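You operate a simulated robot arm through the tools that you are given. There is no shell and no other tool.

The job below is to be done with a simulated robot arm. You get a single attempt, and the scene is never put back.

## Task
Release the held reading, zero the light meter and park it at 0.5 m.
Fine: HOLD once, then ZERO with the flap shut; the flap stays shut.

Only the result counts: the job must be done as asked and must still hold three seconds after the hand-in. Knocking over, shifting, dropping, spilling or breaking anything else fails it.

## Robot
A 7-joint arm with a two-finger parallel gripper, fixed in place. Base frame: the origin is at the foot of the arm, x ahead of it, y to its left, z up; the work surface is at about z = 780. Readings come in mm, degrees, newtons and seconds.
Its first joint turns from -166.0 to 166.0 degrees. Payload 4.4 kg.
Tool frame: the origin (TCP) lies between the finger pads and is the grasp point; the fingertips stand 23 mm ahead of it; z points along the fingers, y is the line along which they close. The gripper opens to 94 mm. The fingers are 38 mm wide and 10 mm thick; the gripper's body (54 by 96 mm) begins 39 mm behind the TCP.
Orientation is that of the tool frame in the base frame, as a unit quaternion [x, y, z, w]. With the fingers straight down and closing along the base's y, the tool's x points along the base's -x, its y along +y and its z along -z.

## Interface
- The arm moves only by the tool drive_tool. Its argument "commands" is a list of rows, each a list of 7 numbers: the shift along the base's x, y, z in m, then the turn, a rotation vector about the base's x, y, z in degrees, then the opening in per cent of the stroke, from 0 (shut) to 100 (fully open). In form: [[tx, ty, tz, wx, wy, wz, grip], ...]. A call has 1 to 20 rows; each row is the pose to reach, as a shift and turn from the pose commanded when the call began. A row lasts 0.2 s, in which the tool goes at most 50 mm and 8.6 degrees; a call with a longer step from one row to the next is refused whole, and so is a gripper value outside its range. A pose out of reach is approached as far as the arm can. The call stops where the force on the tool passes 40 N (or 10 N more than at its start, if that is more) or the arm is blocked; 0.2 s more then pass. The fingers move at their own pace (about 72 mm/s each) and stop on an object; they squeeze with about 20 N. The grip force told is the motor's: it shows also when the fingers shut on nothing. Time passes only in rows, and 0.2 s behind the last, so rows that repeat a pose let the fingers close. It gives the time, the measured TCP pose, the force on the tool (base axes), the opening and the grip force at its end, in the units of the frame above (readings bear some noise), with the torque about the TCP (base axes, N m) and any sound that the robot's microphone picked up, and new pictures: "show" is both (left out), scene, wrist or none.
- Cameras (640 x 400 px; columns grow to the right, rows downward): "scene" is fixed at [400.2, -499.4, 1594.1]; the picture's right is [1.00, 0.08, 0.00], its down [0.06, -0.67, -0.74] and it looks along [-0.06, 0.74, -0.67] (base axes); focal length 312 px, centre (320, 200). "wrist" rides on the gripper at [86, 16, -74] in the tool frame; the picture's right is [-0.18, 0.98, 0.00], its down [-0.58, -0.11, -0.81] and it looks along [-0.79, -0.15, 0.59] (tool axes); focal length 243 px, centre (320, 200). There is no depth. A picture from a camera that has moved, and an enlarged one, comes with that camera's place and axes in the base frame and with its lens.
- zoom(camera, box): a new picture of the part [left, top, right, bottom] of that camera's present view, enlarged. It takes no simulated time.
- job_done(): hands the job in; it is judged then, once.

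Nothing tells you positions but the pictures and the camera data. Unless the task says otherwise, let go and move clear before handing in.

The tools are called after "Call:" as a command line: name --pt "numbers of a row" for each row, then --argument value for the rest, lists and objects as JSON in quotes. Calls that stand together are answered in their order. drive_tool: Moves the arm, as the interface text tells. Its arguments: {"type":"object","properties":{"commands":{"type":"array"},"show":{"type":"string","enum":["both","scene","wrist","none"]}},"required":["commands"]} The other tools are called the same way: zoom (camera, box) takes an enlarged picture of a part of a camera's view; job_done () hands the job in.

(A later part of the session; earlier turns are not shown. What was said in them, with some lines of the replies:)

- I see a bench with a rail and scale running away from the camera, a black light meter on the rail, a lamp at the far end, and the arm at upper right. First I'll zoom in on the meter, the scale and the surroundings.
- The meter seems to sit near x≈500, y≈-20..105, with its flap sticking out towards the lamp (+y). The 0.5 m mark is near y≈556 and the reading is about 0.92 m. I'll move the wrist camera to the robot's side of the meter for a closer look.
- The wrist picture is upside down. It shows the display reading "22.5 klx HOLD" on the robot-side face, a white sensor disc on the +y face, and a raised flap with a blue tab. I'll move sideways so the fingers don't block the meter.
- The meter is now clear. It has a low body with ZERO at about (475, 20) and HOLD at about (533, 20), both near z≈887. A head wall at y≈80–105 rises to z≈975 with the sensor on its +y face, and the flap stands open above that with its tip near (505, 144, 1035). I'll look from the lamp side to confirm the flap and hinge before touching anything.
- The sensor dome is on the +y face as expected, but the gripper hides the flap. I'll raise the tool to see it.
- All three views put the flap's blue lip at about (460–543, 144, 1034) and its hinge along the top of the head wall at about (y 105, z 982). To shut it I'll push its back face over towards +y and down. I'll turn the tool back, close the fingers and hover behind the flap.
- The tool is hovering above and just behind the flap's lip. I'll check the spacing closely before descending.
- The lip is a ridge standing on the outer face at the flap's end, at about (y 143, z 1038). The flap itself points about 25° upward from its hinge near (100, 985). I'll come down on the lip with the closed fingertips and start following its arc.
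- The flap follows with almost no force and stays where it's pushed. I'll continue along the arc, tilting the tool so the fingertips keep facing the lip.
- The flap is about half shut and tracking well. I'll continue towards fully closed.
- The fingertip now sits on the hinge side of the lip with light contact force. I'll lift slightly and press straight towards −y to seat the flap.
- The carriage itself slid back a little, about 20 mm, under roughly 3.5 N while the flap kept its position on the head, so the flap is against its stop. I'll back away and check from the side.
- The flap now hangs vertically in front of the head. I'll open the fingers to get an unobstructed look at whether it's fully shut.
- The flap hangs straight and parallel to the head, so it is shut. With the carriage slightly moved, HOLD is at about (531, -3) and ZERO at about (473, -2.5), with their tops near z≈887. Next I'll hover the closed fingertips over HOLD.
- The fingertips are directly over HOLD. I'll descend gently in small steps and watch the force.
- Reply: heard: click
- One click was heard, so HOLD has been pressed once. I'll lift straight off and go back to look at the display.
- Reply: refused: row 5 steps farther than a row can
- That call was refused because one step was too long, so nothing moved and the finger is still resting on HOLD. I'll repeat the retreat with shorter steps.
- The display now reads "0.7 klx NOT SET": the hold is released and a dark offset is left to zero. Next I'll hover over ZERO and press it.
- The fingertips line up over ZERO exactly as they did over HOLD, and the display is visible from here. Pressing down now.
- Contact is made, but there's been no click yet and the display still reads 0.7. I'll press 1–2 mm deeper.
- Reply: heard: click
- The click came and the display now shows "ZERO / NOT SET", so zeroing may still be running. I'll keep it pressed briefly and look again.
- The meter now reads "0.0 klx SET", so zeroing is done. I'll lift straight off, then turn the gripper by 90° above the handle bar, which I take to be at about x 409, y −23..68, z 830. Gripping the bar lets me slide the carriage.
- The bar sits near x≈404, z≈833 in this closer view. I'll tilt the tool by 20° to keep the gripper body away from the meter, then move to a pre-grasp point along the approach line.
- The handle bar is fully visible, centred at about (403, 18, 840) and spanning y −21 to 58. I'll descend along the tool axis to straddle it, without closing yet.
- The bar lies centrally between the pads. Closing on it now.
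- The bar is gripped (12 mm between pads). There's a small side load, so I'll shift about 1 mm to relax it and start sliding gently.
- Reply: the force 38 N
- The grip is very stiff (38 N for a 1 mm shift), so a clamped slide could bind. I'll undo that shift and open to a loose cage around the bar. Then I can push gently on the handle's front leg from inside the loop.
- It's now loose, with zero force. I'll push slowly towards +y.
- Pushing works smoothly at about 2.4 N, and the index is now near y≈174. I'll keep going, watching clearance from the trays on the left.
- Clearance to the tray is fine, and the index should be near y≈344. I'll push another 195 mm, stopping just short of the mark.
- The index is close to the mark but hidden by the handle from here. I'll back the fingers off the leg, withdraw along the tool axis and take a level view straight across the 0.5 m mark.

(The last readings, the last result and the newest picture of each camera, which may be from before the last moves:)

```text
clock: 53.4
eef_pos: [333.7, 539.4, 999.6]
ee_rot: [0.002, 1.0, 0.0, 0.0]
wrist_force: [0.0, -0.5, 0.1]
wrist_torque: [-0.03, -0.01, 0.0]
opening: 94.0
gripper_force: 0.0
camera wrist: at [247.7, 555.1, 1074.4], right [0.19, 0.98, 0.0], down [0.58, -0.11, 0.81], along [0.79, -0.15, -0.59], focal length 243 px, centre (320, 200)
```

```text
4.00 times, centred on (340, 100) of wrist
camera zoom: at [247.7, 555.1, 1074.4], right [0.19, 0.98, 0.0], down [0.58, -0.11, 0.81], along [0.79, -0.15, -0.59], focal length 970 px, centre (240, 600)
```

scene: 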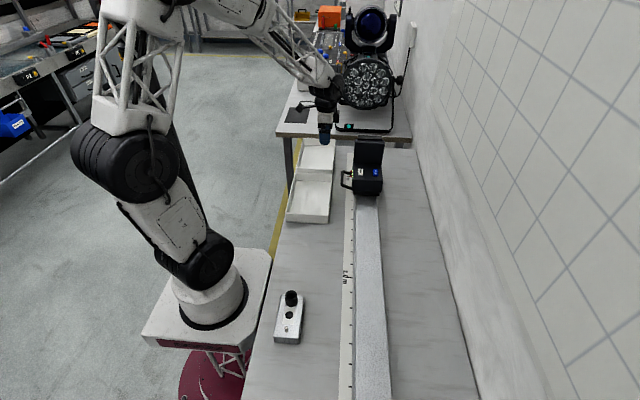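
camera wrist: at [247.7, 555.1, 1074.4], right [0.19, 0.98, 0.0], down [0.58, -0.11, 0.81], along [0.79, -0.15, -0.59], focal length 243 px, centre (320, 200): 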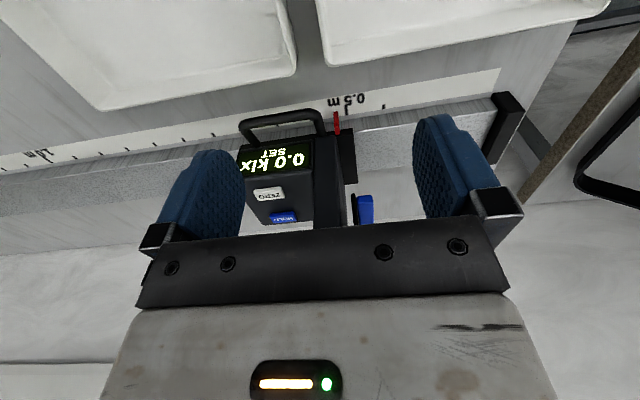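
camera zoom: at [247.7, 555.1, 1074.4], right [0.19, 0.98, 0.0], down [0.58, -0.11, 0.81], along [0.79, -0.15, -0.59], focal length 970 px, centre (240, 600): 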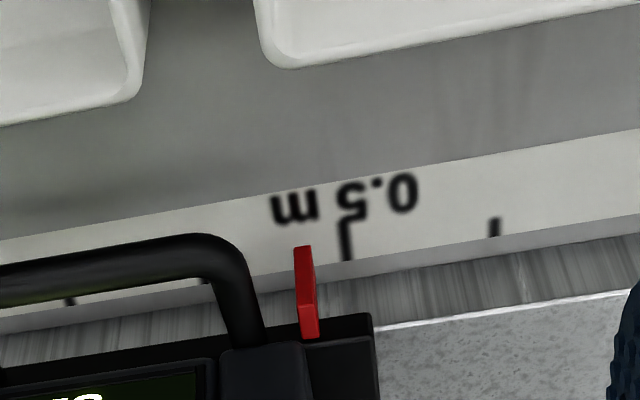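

The index points to y≈540 while the 0.5 m tick is at y≈554.4, so it's about 14.5 mm short. That matches my tracking, since the push ended at tool y 493. I'll go back into the handle loop the same way and push to tool y ≈ 507.5.

Call:
drive_tool --pt "0 -0.003 0.01 0 0 8.18 50" --pt "0 -0.006 0.02 0 0 16.36 32" --pt "0 -0.009 0.027 0 0 24.54 32" --pt "0 -0.012 0.027 0 0 32.72 32" --pt "0 -0.015 0.027 0 0 40.9 32" --pt "0 -0.018 0.027 0 0 49.08 32" --pt "0 -0.021 0.027 0 0 57.26 32" --pt "0 -0.024 0.027 0 0 65.44 32" --pt "0 -0.027 0.027 0 0 73.62 32" --pt "0 -0.029 0.027 0 0 81.8 32" --pt "0 -0.031 0.027 0 0 90 32" --show "none"

Call:
drive_tool --pt "0.01 -0.01 -0.03 0 -6.7 0 32" --pt "0.02 -0.02 -0.06 0 -13.4 0 32" --pt "0.032 -0.03 -0.09 0 -20 0 32" --pt "0.041 -0.03 -0.11 0 -20 0 32"

Call:
zoom --camera "wrist" --box '[200, 0, 440, 200]'

```text
clock: 55.8
eef_pos: [333.8, 509.9, 1027.3]
ee_rot: [0.708, -0.707, 0.0, 0.0]
wrist_force: [-0.1, -0.1, 0.4]
wrist_torque: [-0.02, 0.01, -0.02]
opening: 30.1
gripper_force: 0.0
```

```text
clock: 56.8
eef_pos: [376.7, 479.3, 916.5]
ee_rot: [0.697, -0.696, 0.123, -0.123]
wrist_force: [-0.3, -0.1, 0.2]
wrist_torque: [0.04, -0.01, -0.04]
opening: 30.0
gripper_force: 0.1
camera wrist: at [335.9, 391.7, 980.5], right [-0.92, 0.18, -0.34], down [-0.17, 0.58, 0.8], along [0.34, 0.79, -0.5], focal length 243 px, centre (320, 200)
```

scene: 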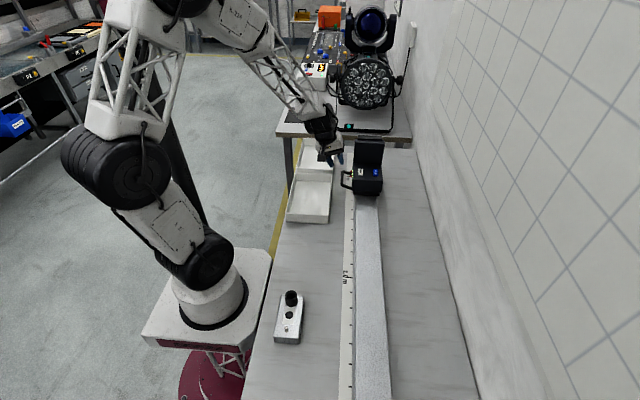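
wrist: 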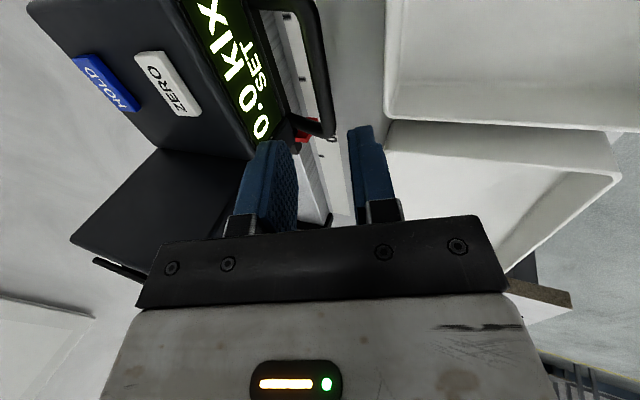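

```text
2.00 times, centred on (320, 100) of wrist
camera zoom: at [335.9, 391.7, 980.5], right [-0.92, 0.18, -0.34], down [-0.17, 0.58, 0.8], along [0.34, 0.79, -0.5], focal length 485 px, centre (320, 400)
```

zoom: 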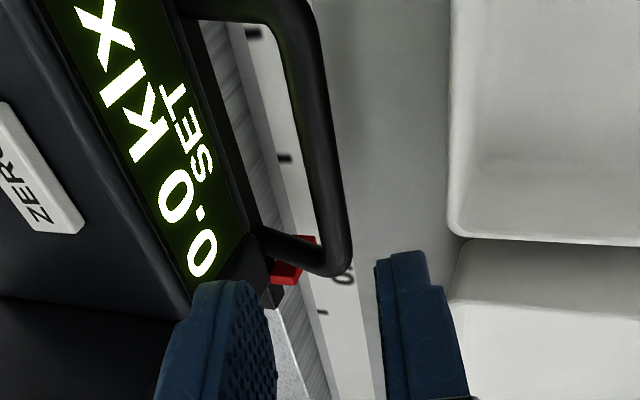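

Same relative position as the first approach. I'll descend into the loop and push slowly to the calibrated end point.

Call:
drive_tool --pt "0.007 0 -0.02 0 0 0 32" --pt "0.0145 0 -0.04 0 0 0 32" --pt "0.022 0 -0.06 0 0 0 30" --pt "0.026 0 -0.07 0 0 0 28" --pt "0.029 0 -0.08 0 0 0 20" --pt "0.029 0.004 -0.08 0 0 0 20" --pt "0.029 0.008 -0.08 0 0 0 20" --pt "0.029 0.012 -0.08 0 0 0 20"

Call:
zoom --camera "wrist" --box '[200, 0, 440, 240]'

```text
clock: 58.6
eef_pos: [403.2, 490.8, 837.8]
ee_rot: [-0.696, 0.697, -0.123, 0.124]
wrist_force: [0.1, 0.2, -1.2]
wrist_torque: [0.01, 0.03, 0.02]
opening: 18.7
gripper_force: 0.1
camera wrist: at [363.3, 403.7, 902.1], right [-0.92, 0.18, -0.34], down [-0.17, 0.58, 0.8], along [0.34, 0.79, -0.51], focal length 243 px, centre (320, 200)
```

scene: 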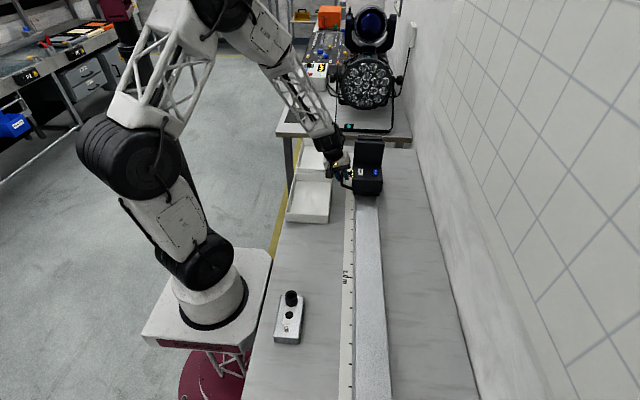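
wrist: 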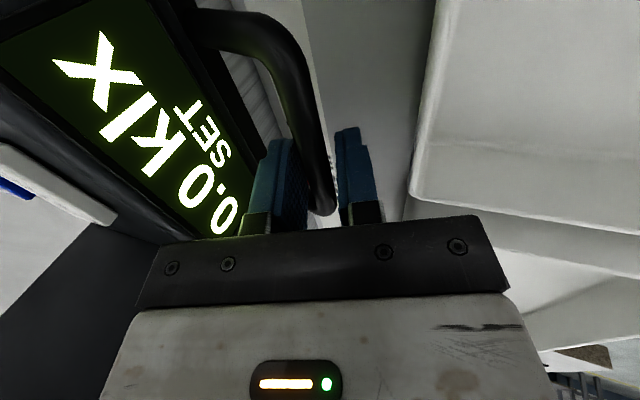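

```text
1.67 times, centred on (320, 120) of wrist
camera zoom: at [363.3, 403.7, 902.1], right [-0.92, 0.18, -0.34], down [-0.17, 0.58, 0.8], along [0.34, 0.79, -0.51], focal length 404 px, centre (320, 333)
```

zoom: 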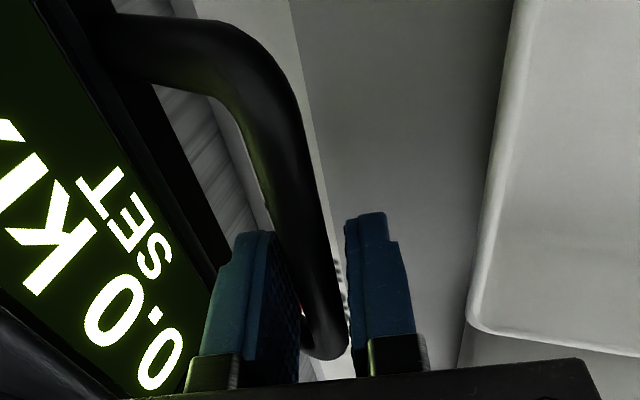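

Call:
drive_tool --pt "0 0.0025 0 0 0 0 20" --pt "0 0.005 0 0 0 0 20" --pt "0 0.0075 0 0 0 0 20" --pt "0 0.01 0 0 0 0 20" --pt "0 0.0125 0 0 0 0 20" --pt "0 0.015 0 0 0 0 20" --pt "0 0.0165 0 0 0 0 20" --pt "0 0.0175 0 0 0 0 20" --show "none"

Call:
drive_tool --pt "0 -0.008 0 0 0 0 20" --pt "0 -0.015 0 0 0 0 25" --pt "-0.007 -0.015 0.0188 0 0 0 25" --pt "-0.0205 -0.015 0.0564 0 0 0 25" --pt "-0.034 -0.015 0.094 0 0 0 30" --pt "-0.048 -0.015 0.13 0 7 0 30" --pt "-0.06 0.0 0.16 0 14 0 30" --pt "-0.07 0.015 0.19 0 20 0 30" --show "none"

Call:
drive_tool --pt "0 0.003 0 0 0 -8.18 50" --pt "0 0.006 0 0 0 -16.36 100" --pt "0 0.009 0 0 0 -24.54 100" --pt "0 0.012 0 0 0 -32.72 100" --pt "0 0.015 0 0 0 -40.9 100" --pt "0 0.018 0 0 0 -49.08 100" --pt "0 0.021 0 0 0 -57.26 100" --pt "0 0.024 0 0 0 -65.44 100" --pt "0 0.027 -0.01 0 0 -73.62 100" --pt "0 0.029 -0.02 0 0 -81.8 100" --pt "0 0.031 -0.027 0 0 -90 100"

Call:
zoom --camera "wrist" --box '[260, 50, 420, 150]'

```text
clock: 60.4
eef_pos: [404.1, 507.4, 839.1]
ee_rot: [-0.696, 0.697, -0.123, 0.123]
wrist_force: [0.1, -2.1, -0.4]
wrist_torque: [-0.06, 0.02, -0.02]
opening: 19.0
gripper_force: 0.5
```

```text
clock: 62.2
eef_pos: [333.7, 523.3, 1028.9]
ee_rot: [0.707, -0.707, -0.001, 0.0]
wrist_force: [-0.1, -0.6, -1.2]
wrist_torque: [-0.02, -0.01, 0.0]
opening: 28.2
gripper_force: 0.0
```

```text
clock: 64.6
eef_pos: [334.8, 554.2, 1000.9]
ee_rot: [0.001, 1.0, 0.001, 0.0]
wrist_force: [0.0, 0.6, 0.0]
wrist_torque: [0.0, -0.03, -0.01]
opening: 93.9
gripper_force: 0.1
camera wrist: at [248.7, 570.1, 1075.5], right [0.19, 0.98, 0.0], down [0.58, -0.11, 0.81], along [0.79, -0.15, -0.59], focal length 243 px, centre (320, 200)
```

scene: 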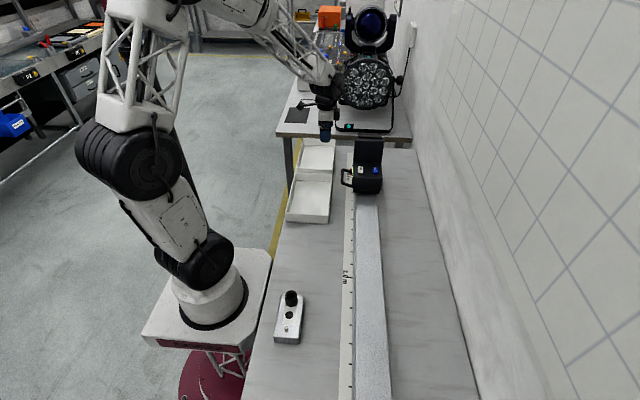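
wrist: 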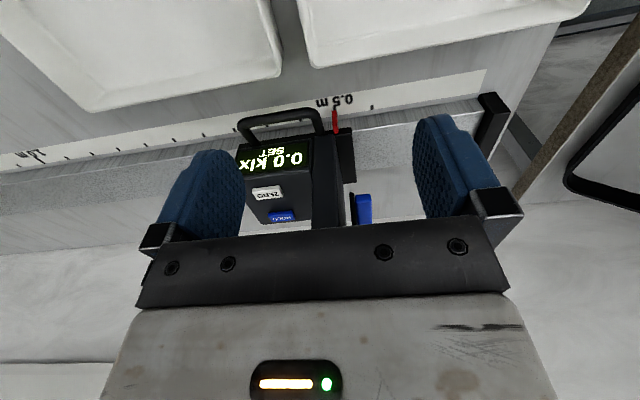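

```text
4.00 times, centred on (340, 100) of wrist
camera zoom: at [248.7, 570.1, 1075.5], right [0.19, 0.98, 0.0], down [0.58, -0.11, 0.81], along [0.79, -0.15, -0.59], focal length 970 px, centre (240, 600)
```

zoom: 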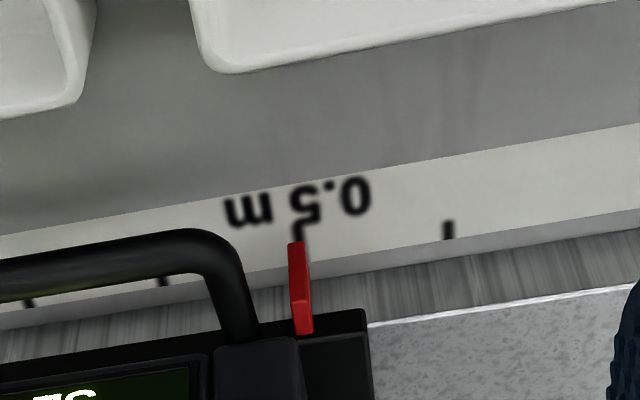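

The index is now almost on the 0.5 m tick. I'll zoom in further to judge the remaining error and re-check the display and flap.

Call:
zoom --camera "wrist" --box '[310, 85, 360, 140]'

Call:
zoom --camera "wrist" --box '[230, 90, 400, 230]'

Call:
zoom --camera "scene" --box '[330, 130, 400, 210]'

```text
7.27 times, centred on (335, 112) of wrist
camera zoom: at [248.7, 570.1, 1075.5], right [0.19, 0.98, 0.0], down [0.58, -0.11, 0.81], along [0.79, -0.15, -0.59], focal length 1764 px, centre (211, 836)
```

zoom: 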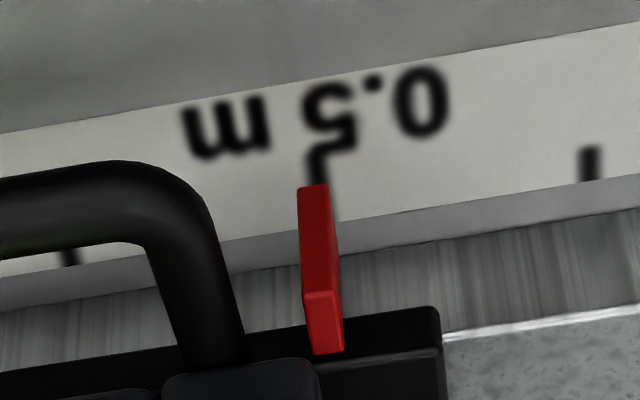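

```text
2.86 times, centred on (315, 160) of wrist
camera zoom: at [248.7, 570.1, 1075.5], right [0.19, 0.98, 0.0], down [0.58, -0.11, 0.81], along [0.79, -0.15, -0.59], focal length 693 px, centre (334, 314)
```

zoom: 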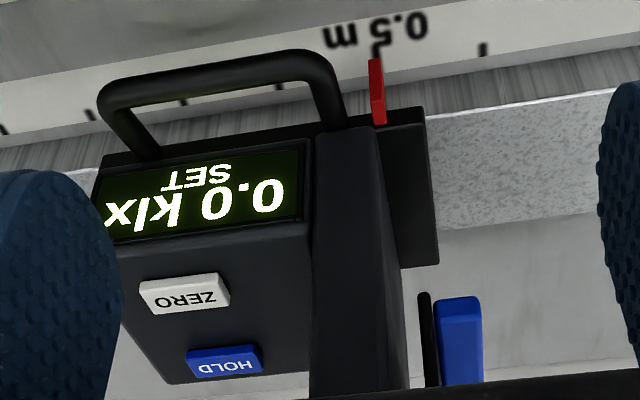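

```text
5.00 times, centred on (365, 170) of scene
camera zoom: at [400.2, -499.4, 1594.1], right [1.0, 0.08, 0.0], down [0.06, -0.67, -0.74], along [-0.06, 0.74, -0.67], focal length 1561 px, centre (95, 350)
```

zoom: 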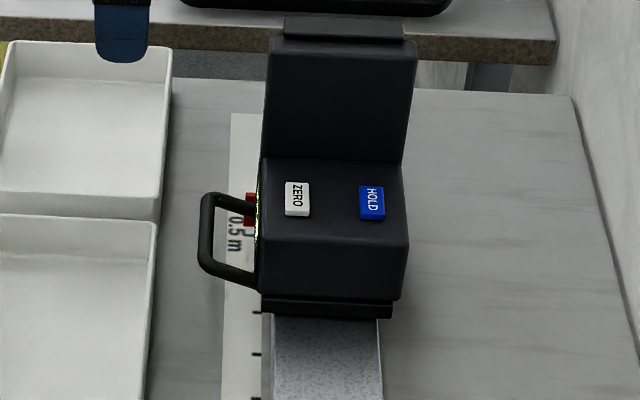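

The display reads 0.0 klx SET and the flap is still shut. The pointer is about 1.5 mm short of the tick, and I'll remove that with one more gentle nudge through the handle loop.

Call:
drive_tool --pt "0 -0.003 0.01 0 0 8.18 50" --pt "0 -0.006 0.02 0 0 16.36 32" --pt "0 -0.009 0.027 0 0 24.54 32" --pt "0 -0.012 0.027 0 0 32.72 32" --pt "0 -0.015 0.027 0 0 40.9 32" --pt "0 -0.018 0.027 0 0 49.08 32" --pt "0 -0.021 0.027 0 0 57.26 32" --pt "0 -0.024 0.027 0 0 65.44 32" --pt "0 -0.027 0.027 0 0 73.62 32" --pt "0 -0.029 0.027 0 0 81.8 32" --pt "0 -0.031 0.027 0 0 90 32" --show "none"

Call:
drive_tool --pt "0.01 -0.01 -0.03 0 -6.7 0 32" --pt "0.02 -0.02 -0.06 0 -13.4 0 32" --pt "0.032 -0.03 -0.09 0 -20 0 32" --pt "0.041 -0.03 -0.11 0 -20 0 32" --show "wrist"

```text
clock: 67.0
eef_pos: [334.2, 523.5, 1028.2]
ee_rot: [0.708, -0.707, -0.001, 0.0]
wrist_force: [0.0, -0.6, 0.2]
wrist_torque: [-0.03, 0.03, -0.01]
opening: 30.1
gripper_force: 0.0
```

```text
clock: 68.0
eef_pos: [373.8, 493.7, 919.5]
ee_rot: [-0.696, 0.697, -0.123, 0.123]
wrist_force: [0.0, -0.5, -0.5]
wrist_torque: [0.0, 0.0, 0.0]
opening: 30.2
gripper_force: 0.1
camera wrist: at [333.8, 406.8, 982.5], right [-0.92, 0.18, -0.34], down [-0.17, 0.58, 0.8], along [0.34, 0.79, -0.5], focal length 243 px, centre (320, 200)
```

wrist: 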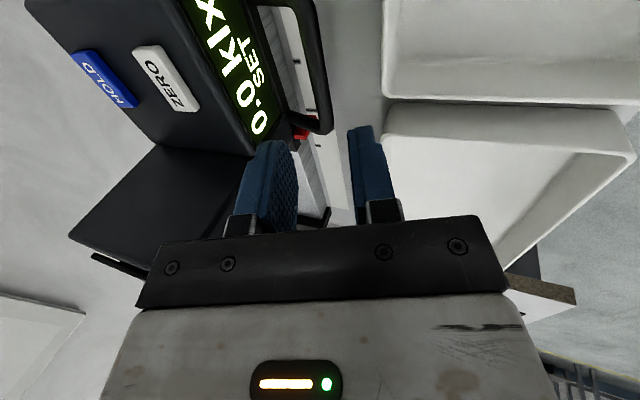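

Call:
drive_tool --pt "0.007 0 -0.02 0 0 0 32" --pt "0.0145 0 -0.04 0 0 0 32" --pt "0.022 0 -0.06 0 0 0 30" --pt "0.026 0 -0.07 0 0 0 28" --pt "0.029 0 -0.08 0 0 0 20" --pt "0.029 0.004 -0.08 0 0 0 20" --pt "0.029 0.008 -0.08 0 0 0 20" --pt "0.029 0.012 -0.08 0 0 0 20" --pt "0.029 0.014 -0.08 0 0 0 20" --pt "0.029 0.0155 -0.08 0 0 0 20" --pt "0.029 0.0165 -0.08 0 0 0 20" --pt "0.029 0.0165 -0.08 0 0 0 20" --show "none"

Call:
drive_tool --pt "0 -0.008 0 0 0 0 20" --pt "0 -0.015 0 0 0 0 25" --pt "-0.007 -0.015 0.0188 0 0 0 25" --pt "-0.0205 -0.015 0.0564 0 0 0 25" --pt "-0.034 -0.015 0.094 0 0 0 30" --pt "-0.048 -0.015 0.13 0 7 0 30" --pt "-0.06 0.0 0.16 0 14 0 30" --pt "-0.07 0.01 0.19 0 20 0 30" --show "none"

Call:
drive_tool --pt "0 0.002 0 0 0 -8.18 50" --pt "0 0.004 0 0 0 -16.36 100" --pt "0 0.006 0 0 0 -24.54 100" --pt "0 0.008 0 0 0 -32.72 100" --pt "0 0.01 0 0 0 -40.9 100" --pt "0 0.012 0 0 0 -49.08 100" --pt "0 0.014 0 0 0 -57.26 100" --pt "0 0.016 0 0 0 -65.44 100" --pt "0 0.018 -0.01 0 0 -73.62 100" --pt "0 0.02 -0.02 0 0 -81.8 100" --pt "0 0.021 -0.027 0 0 -90 100"

Call:
zoom --camera "wrist" --box '[310, 85, 360, 140]'

Call:
zoom --camera "wrist" --box '[230, 90, 400, 230]'

```text
clock: 70.6
eef_pos: [404.9, 510.1, 838.1]
ee_rot: [0.697, -0.696, 0.122, -0.123]
wrist_force: [0.1, 0.1, 0.1]
wrist_torque: [0.0, 0.0, 0.0]
opening: 18.9
gripper_force: 0.1
```

```text
clock: 72.4
eef_pos: [335.6, 519.5, 1028.6]
ee_rot: [-0.707, 0.707, 0.001, 0.0]
wrist_force: [0.7, -0.1, -0.6]
wrist_torque: [0.0, 0.02, -0.01]
opening: 28.2
gripper_force: 0.1
```

```text
clock: 74.8
eef_pos: [333.8, 541.6, 1001.0]
ee_rot: [0.002, 1.0, 0.0, 0.0]
wrist_force: [0.5, -0.6, -0.7]
wrist_torque: [0.02, 0.0, -0.01]
opening: 94.1
gripper_force: 0.0
camera wrist: at [248.3, 556.3, 1075.2], right [0.19, 0.98, 0.0], down [0.58, -0.11, 0.81], along [0.79, -0.15, -0.59], focal length 243 px, centre (320, 200)
```

scene: 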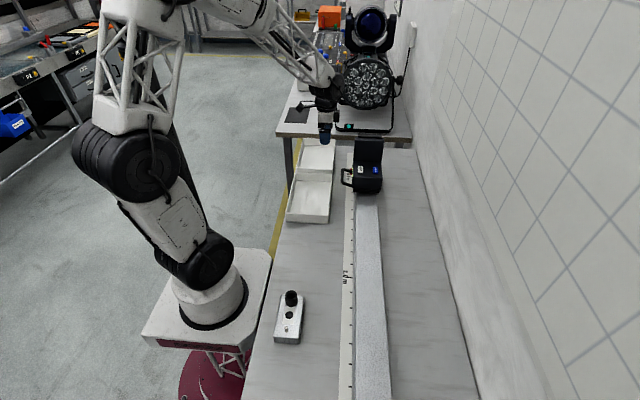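
wrist: 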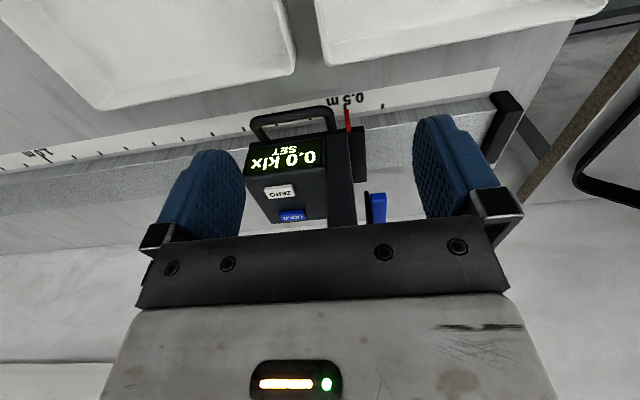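

```text
7.27 times, centred on (335, 112) of wrist
camera zoom: at [248.3, 556.3, 1075.2], right [0.19, 0.98, 0.0], down [0.58, -0.11, 0.81], along [0.79, -0.15, -0.59], focal length 1764 px, centre (211, 836)
```

zoom: 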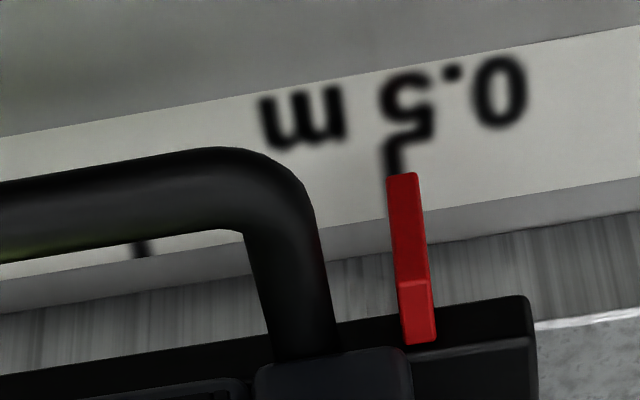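

```text
2.86 times, centred on (315, 160) of wrist
camera zoom: at [248.3, 556.3, 1075.2], right [0.19, 0.98, 0.0], down [0.58, -0.11, 0.81], along [0.79, -0.15, -0.59], focal length 693 px, centre (334, 314)
```

zoom: 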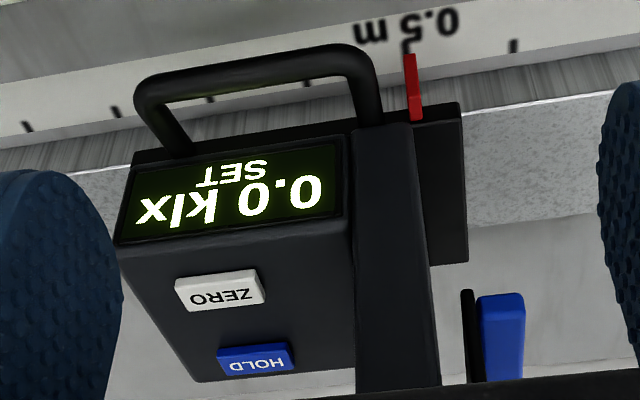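

The pointer now covers the 0.5 m tick to within about 1 mm. The display shows "0.0 klx SET" without HOLD, and the flap still hangs shut. I'll raise the arm clear and check once more.

Call:
drive_tool --pt "0 0 0.04 0 0 0 100" --pt "-0.01 0 0.08 0 0 0 100" --pt "-0.02 0 0.12 0 0 0 100" --pt "-0.02 0 0.12 0 0 0 100" --pt "-0.02 0 0.12 0 0 0 100"

Call:
zoom --camera "wrist" --box '[240, 60, 420, 230]'

```text
clock: 76.0
eef_pos: [314.7, 540.1, 1120.2]
ee_rot: [0.0, 1.0, 0.001, 0.0]
wrist_force: [-0.6, 0.1, 0.3]
wrist_torque: [-0.02, -0.06, 0.01]
opening: 94.0
gripper_force: 0.1
camera wrist: at [228.0, 556.7, 1194.7], right [0.18, 0.98, 0.0], down [0.58, -0.11, 0.81], along [0.79, -0.15, -0.59], focal length 243 px, centre (320, 200)
```

scene: 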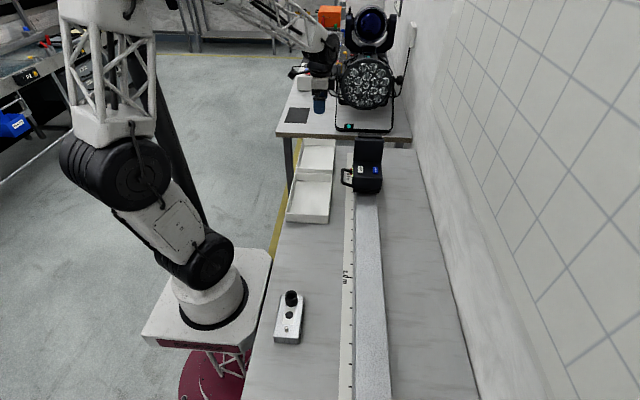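
wrist: 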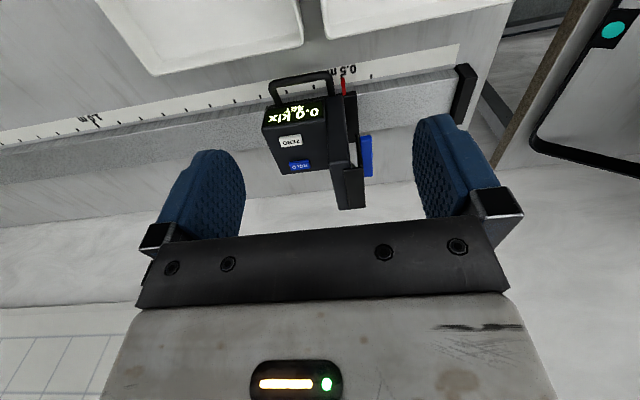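

```text
2.35 times, centred on (330, 145) of wrist
camera zoom: at [228.0, 556.7, 1194.7], right [0.18, 0.98, 0.0], down [0.58, -0.11, 0.81], along [0.79, -0.15, -0.59], focal length 571 px, centre (296, 329)
```

zoom: 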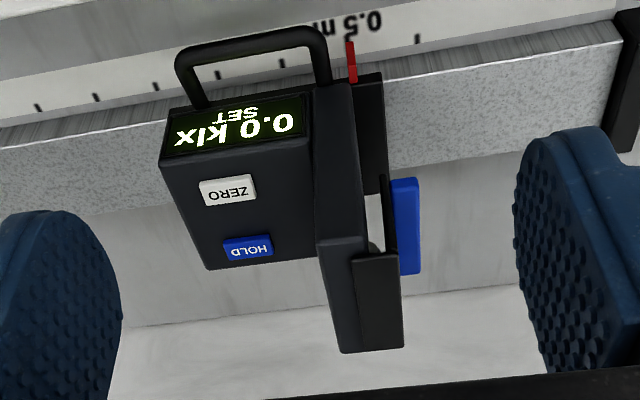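

Everything is in place: the display shows 0.0 klx SET, the flap is shut, the pointer is on 0.5 m, and the arm is clear with nothing else disturbed. Handing in.

Call:
job_done

```text
The job is handed in.
```

The held reading is released, the light meter is zeroed, and it's parked at 0.5 m with the flap shut. I've handed the job in, but the hand-in gave no pass or fail.

- **Flap:** I shut it before touching any buttons, and it was still shut in the last picture.
- **HOLD:** I pressed it once, with one click heard. The display went from "22.5 klx HOLD" to "0.7 klx NOT SET".
- **ZERO:** I pressed it with the flap shut, and the display now reads "0.0 klx SET".
- **Position:** the pointer sits within about 1 mm of the 0.5 m tick, as far as I can tell from the wrist camera.

The arm has let go and is raised clear. I saw nothing else on the bench knocked or moved.
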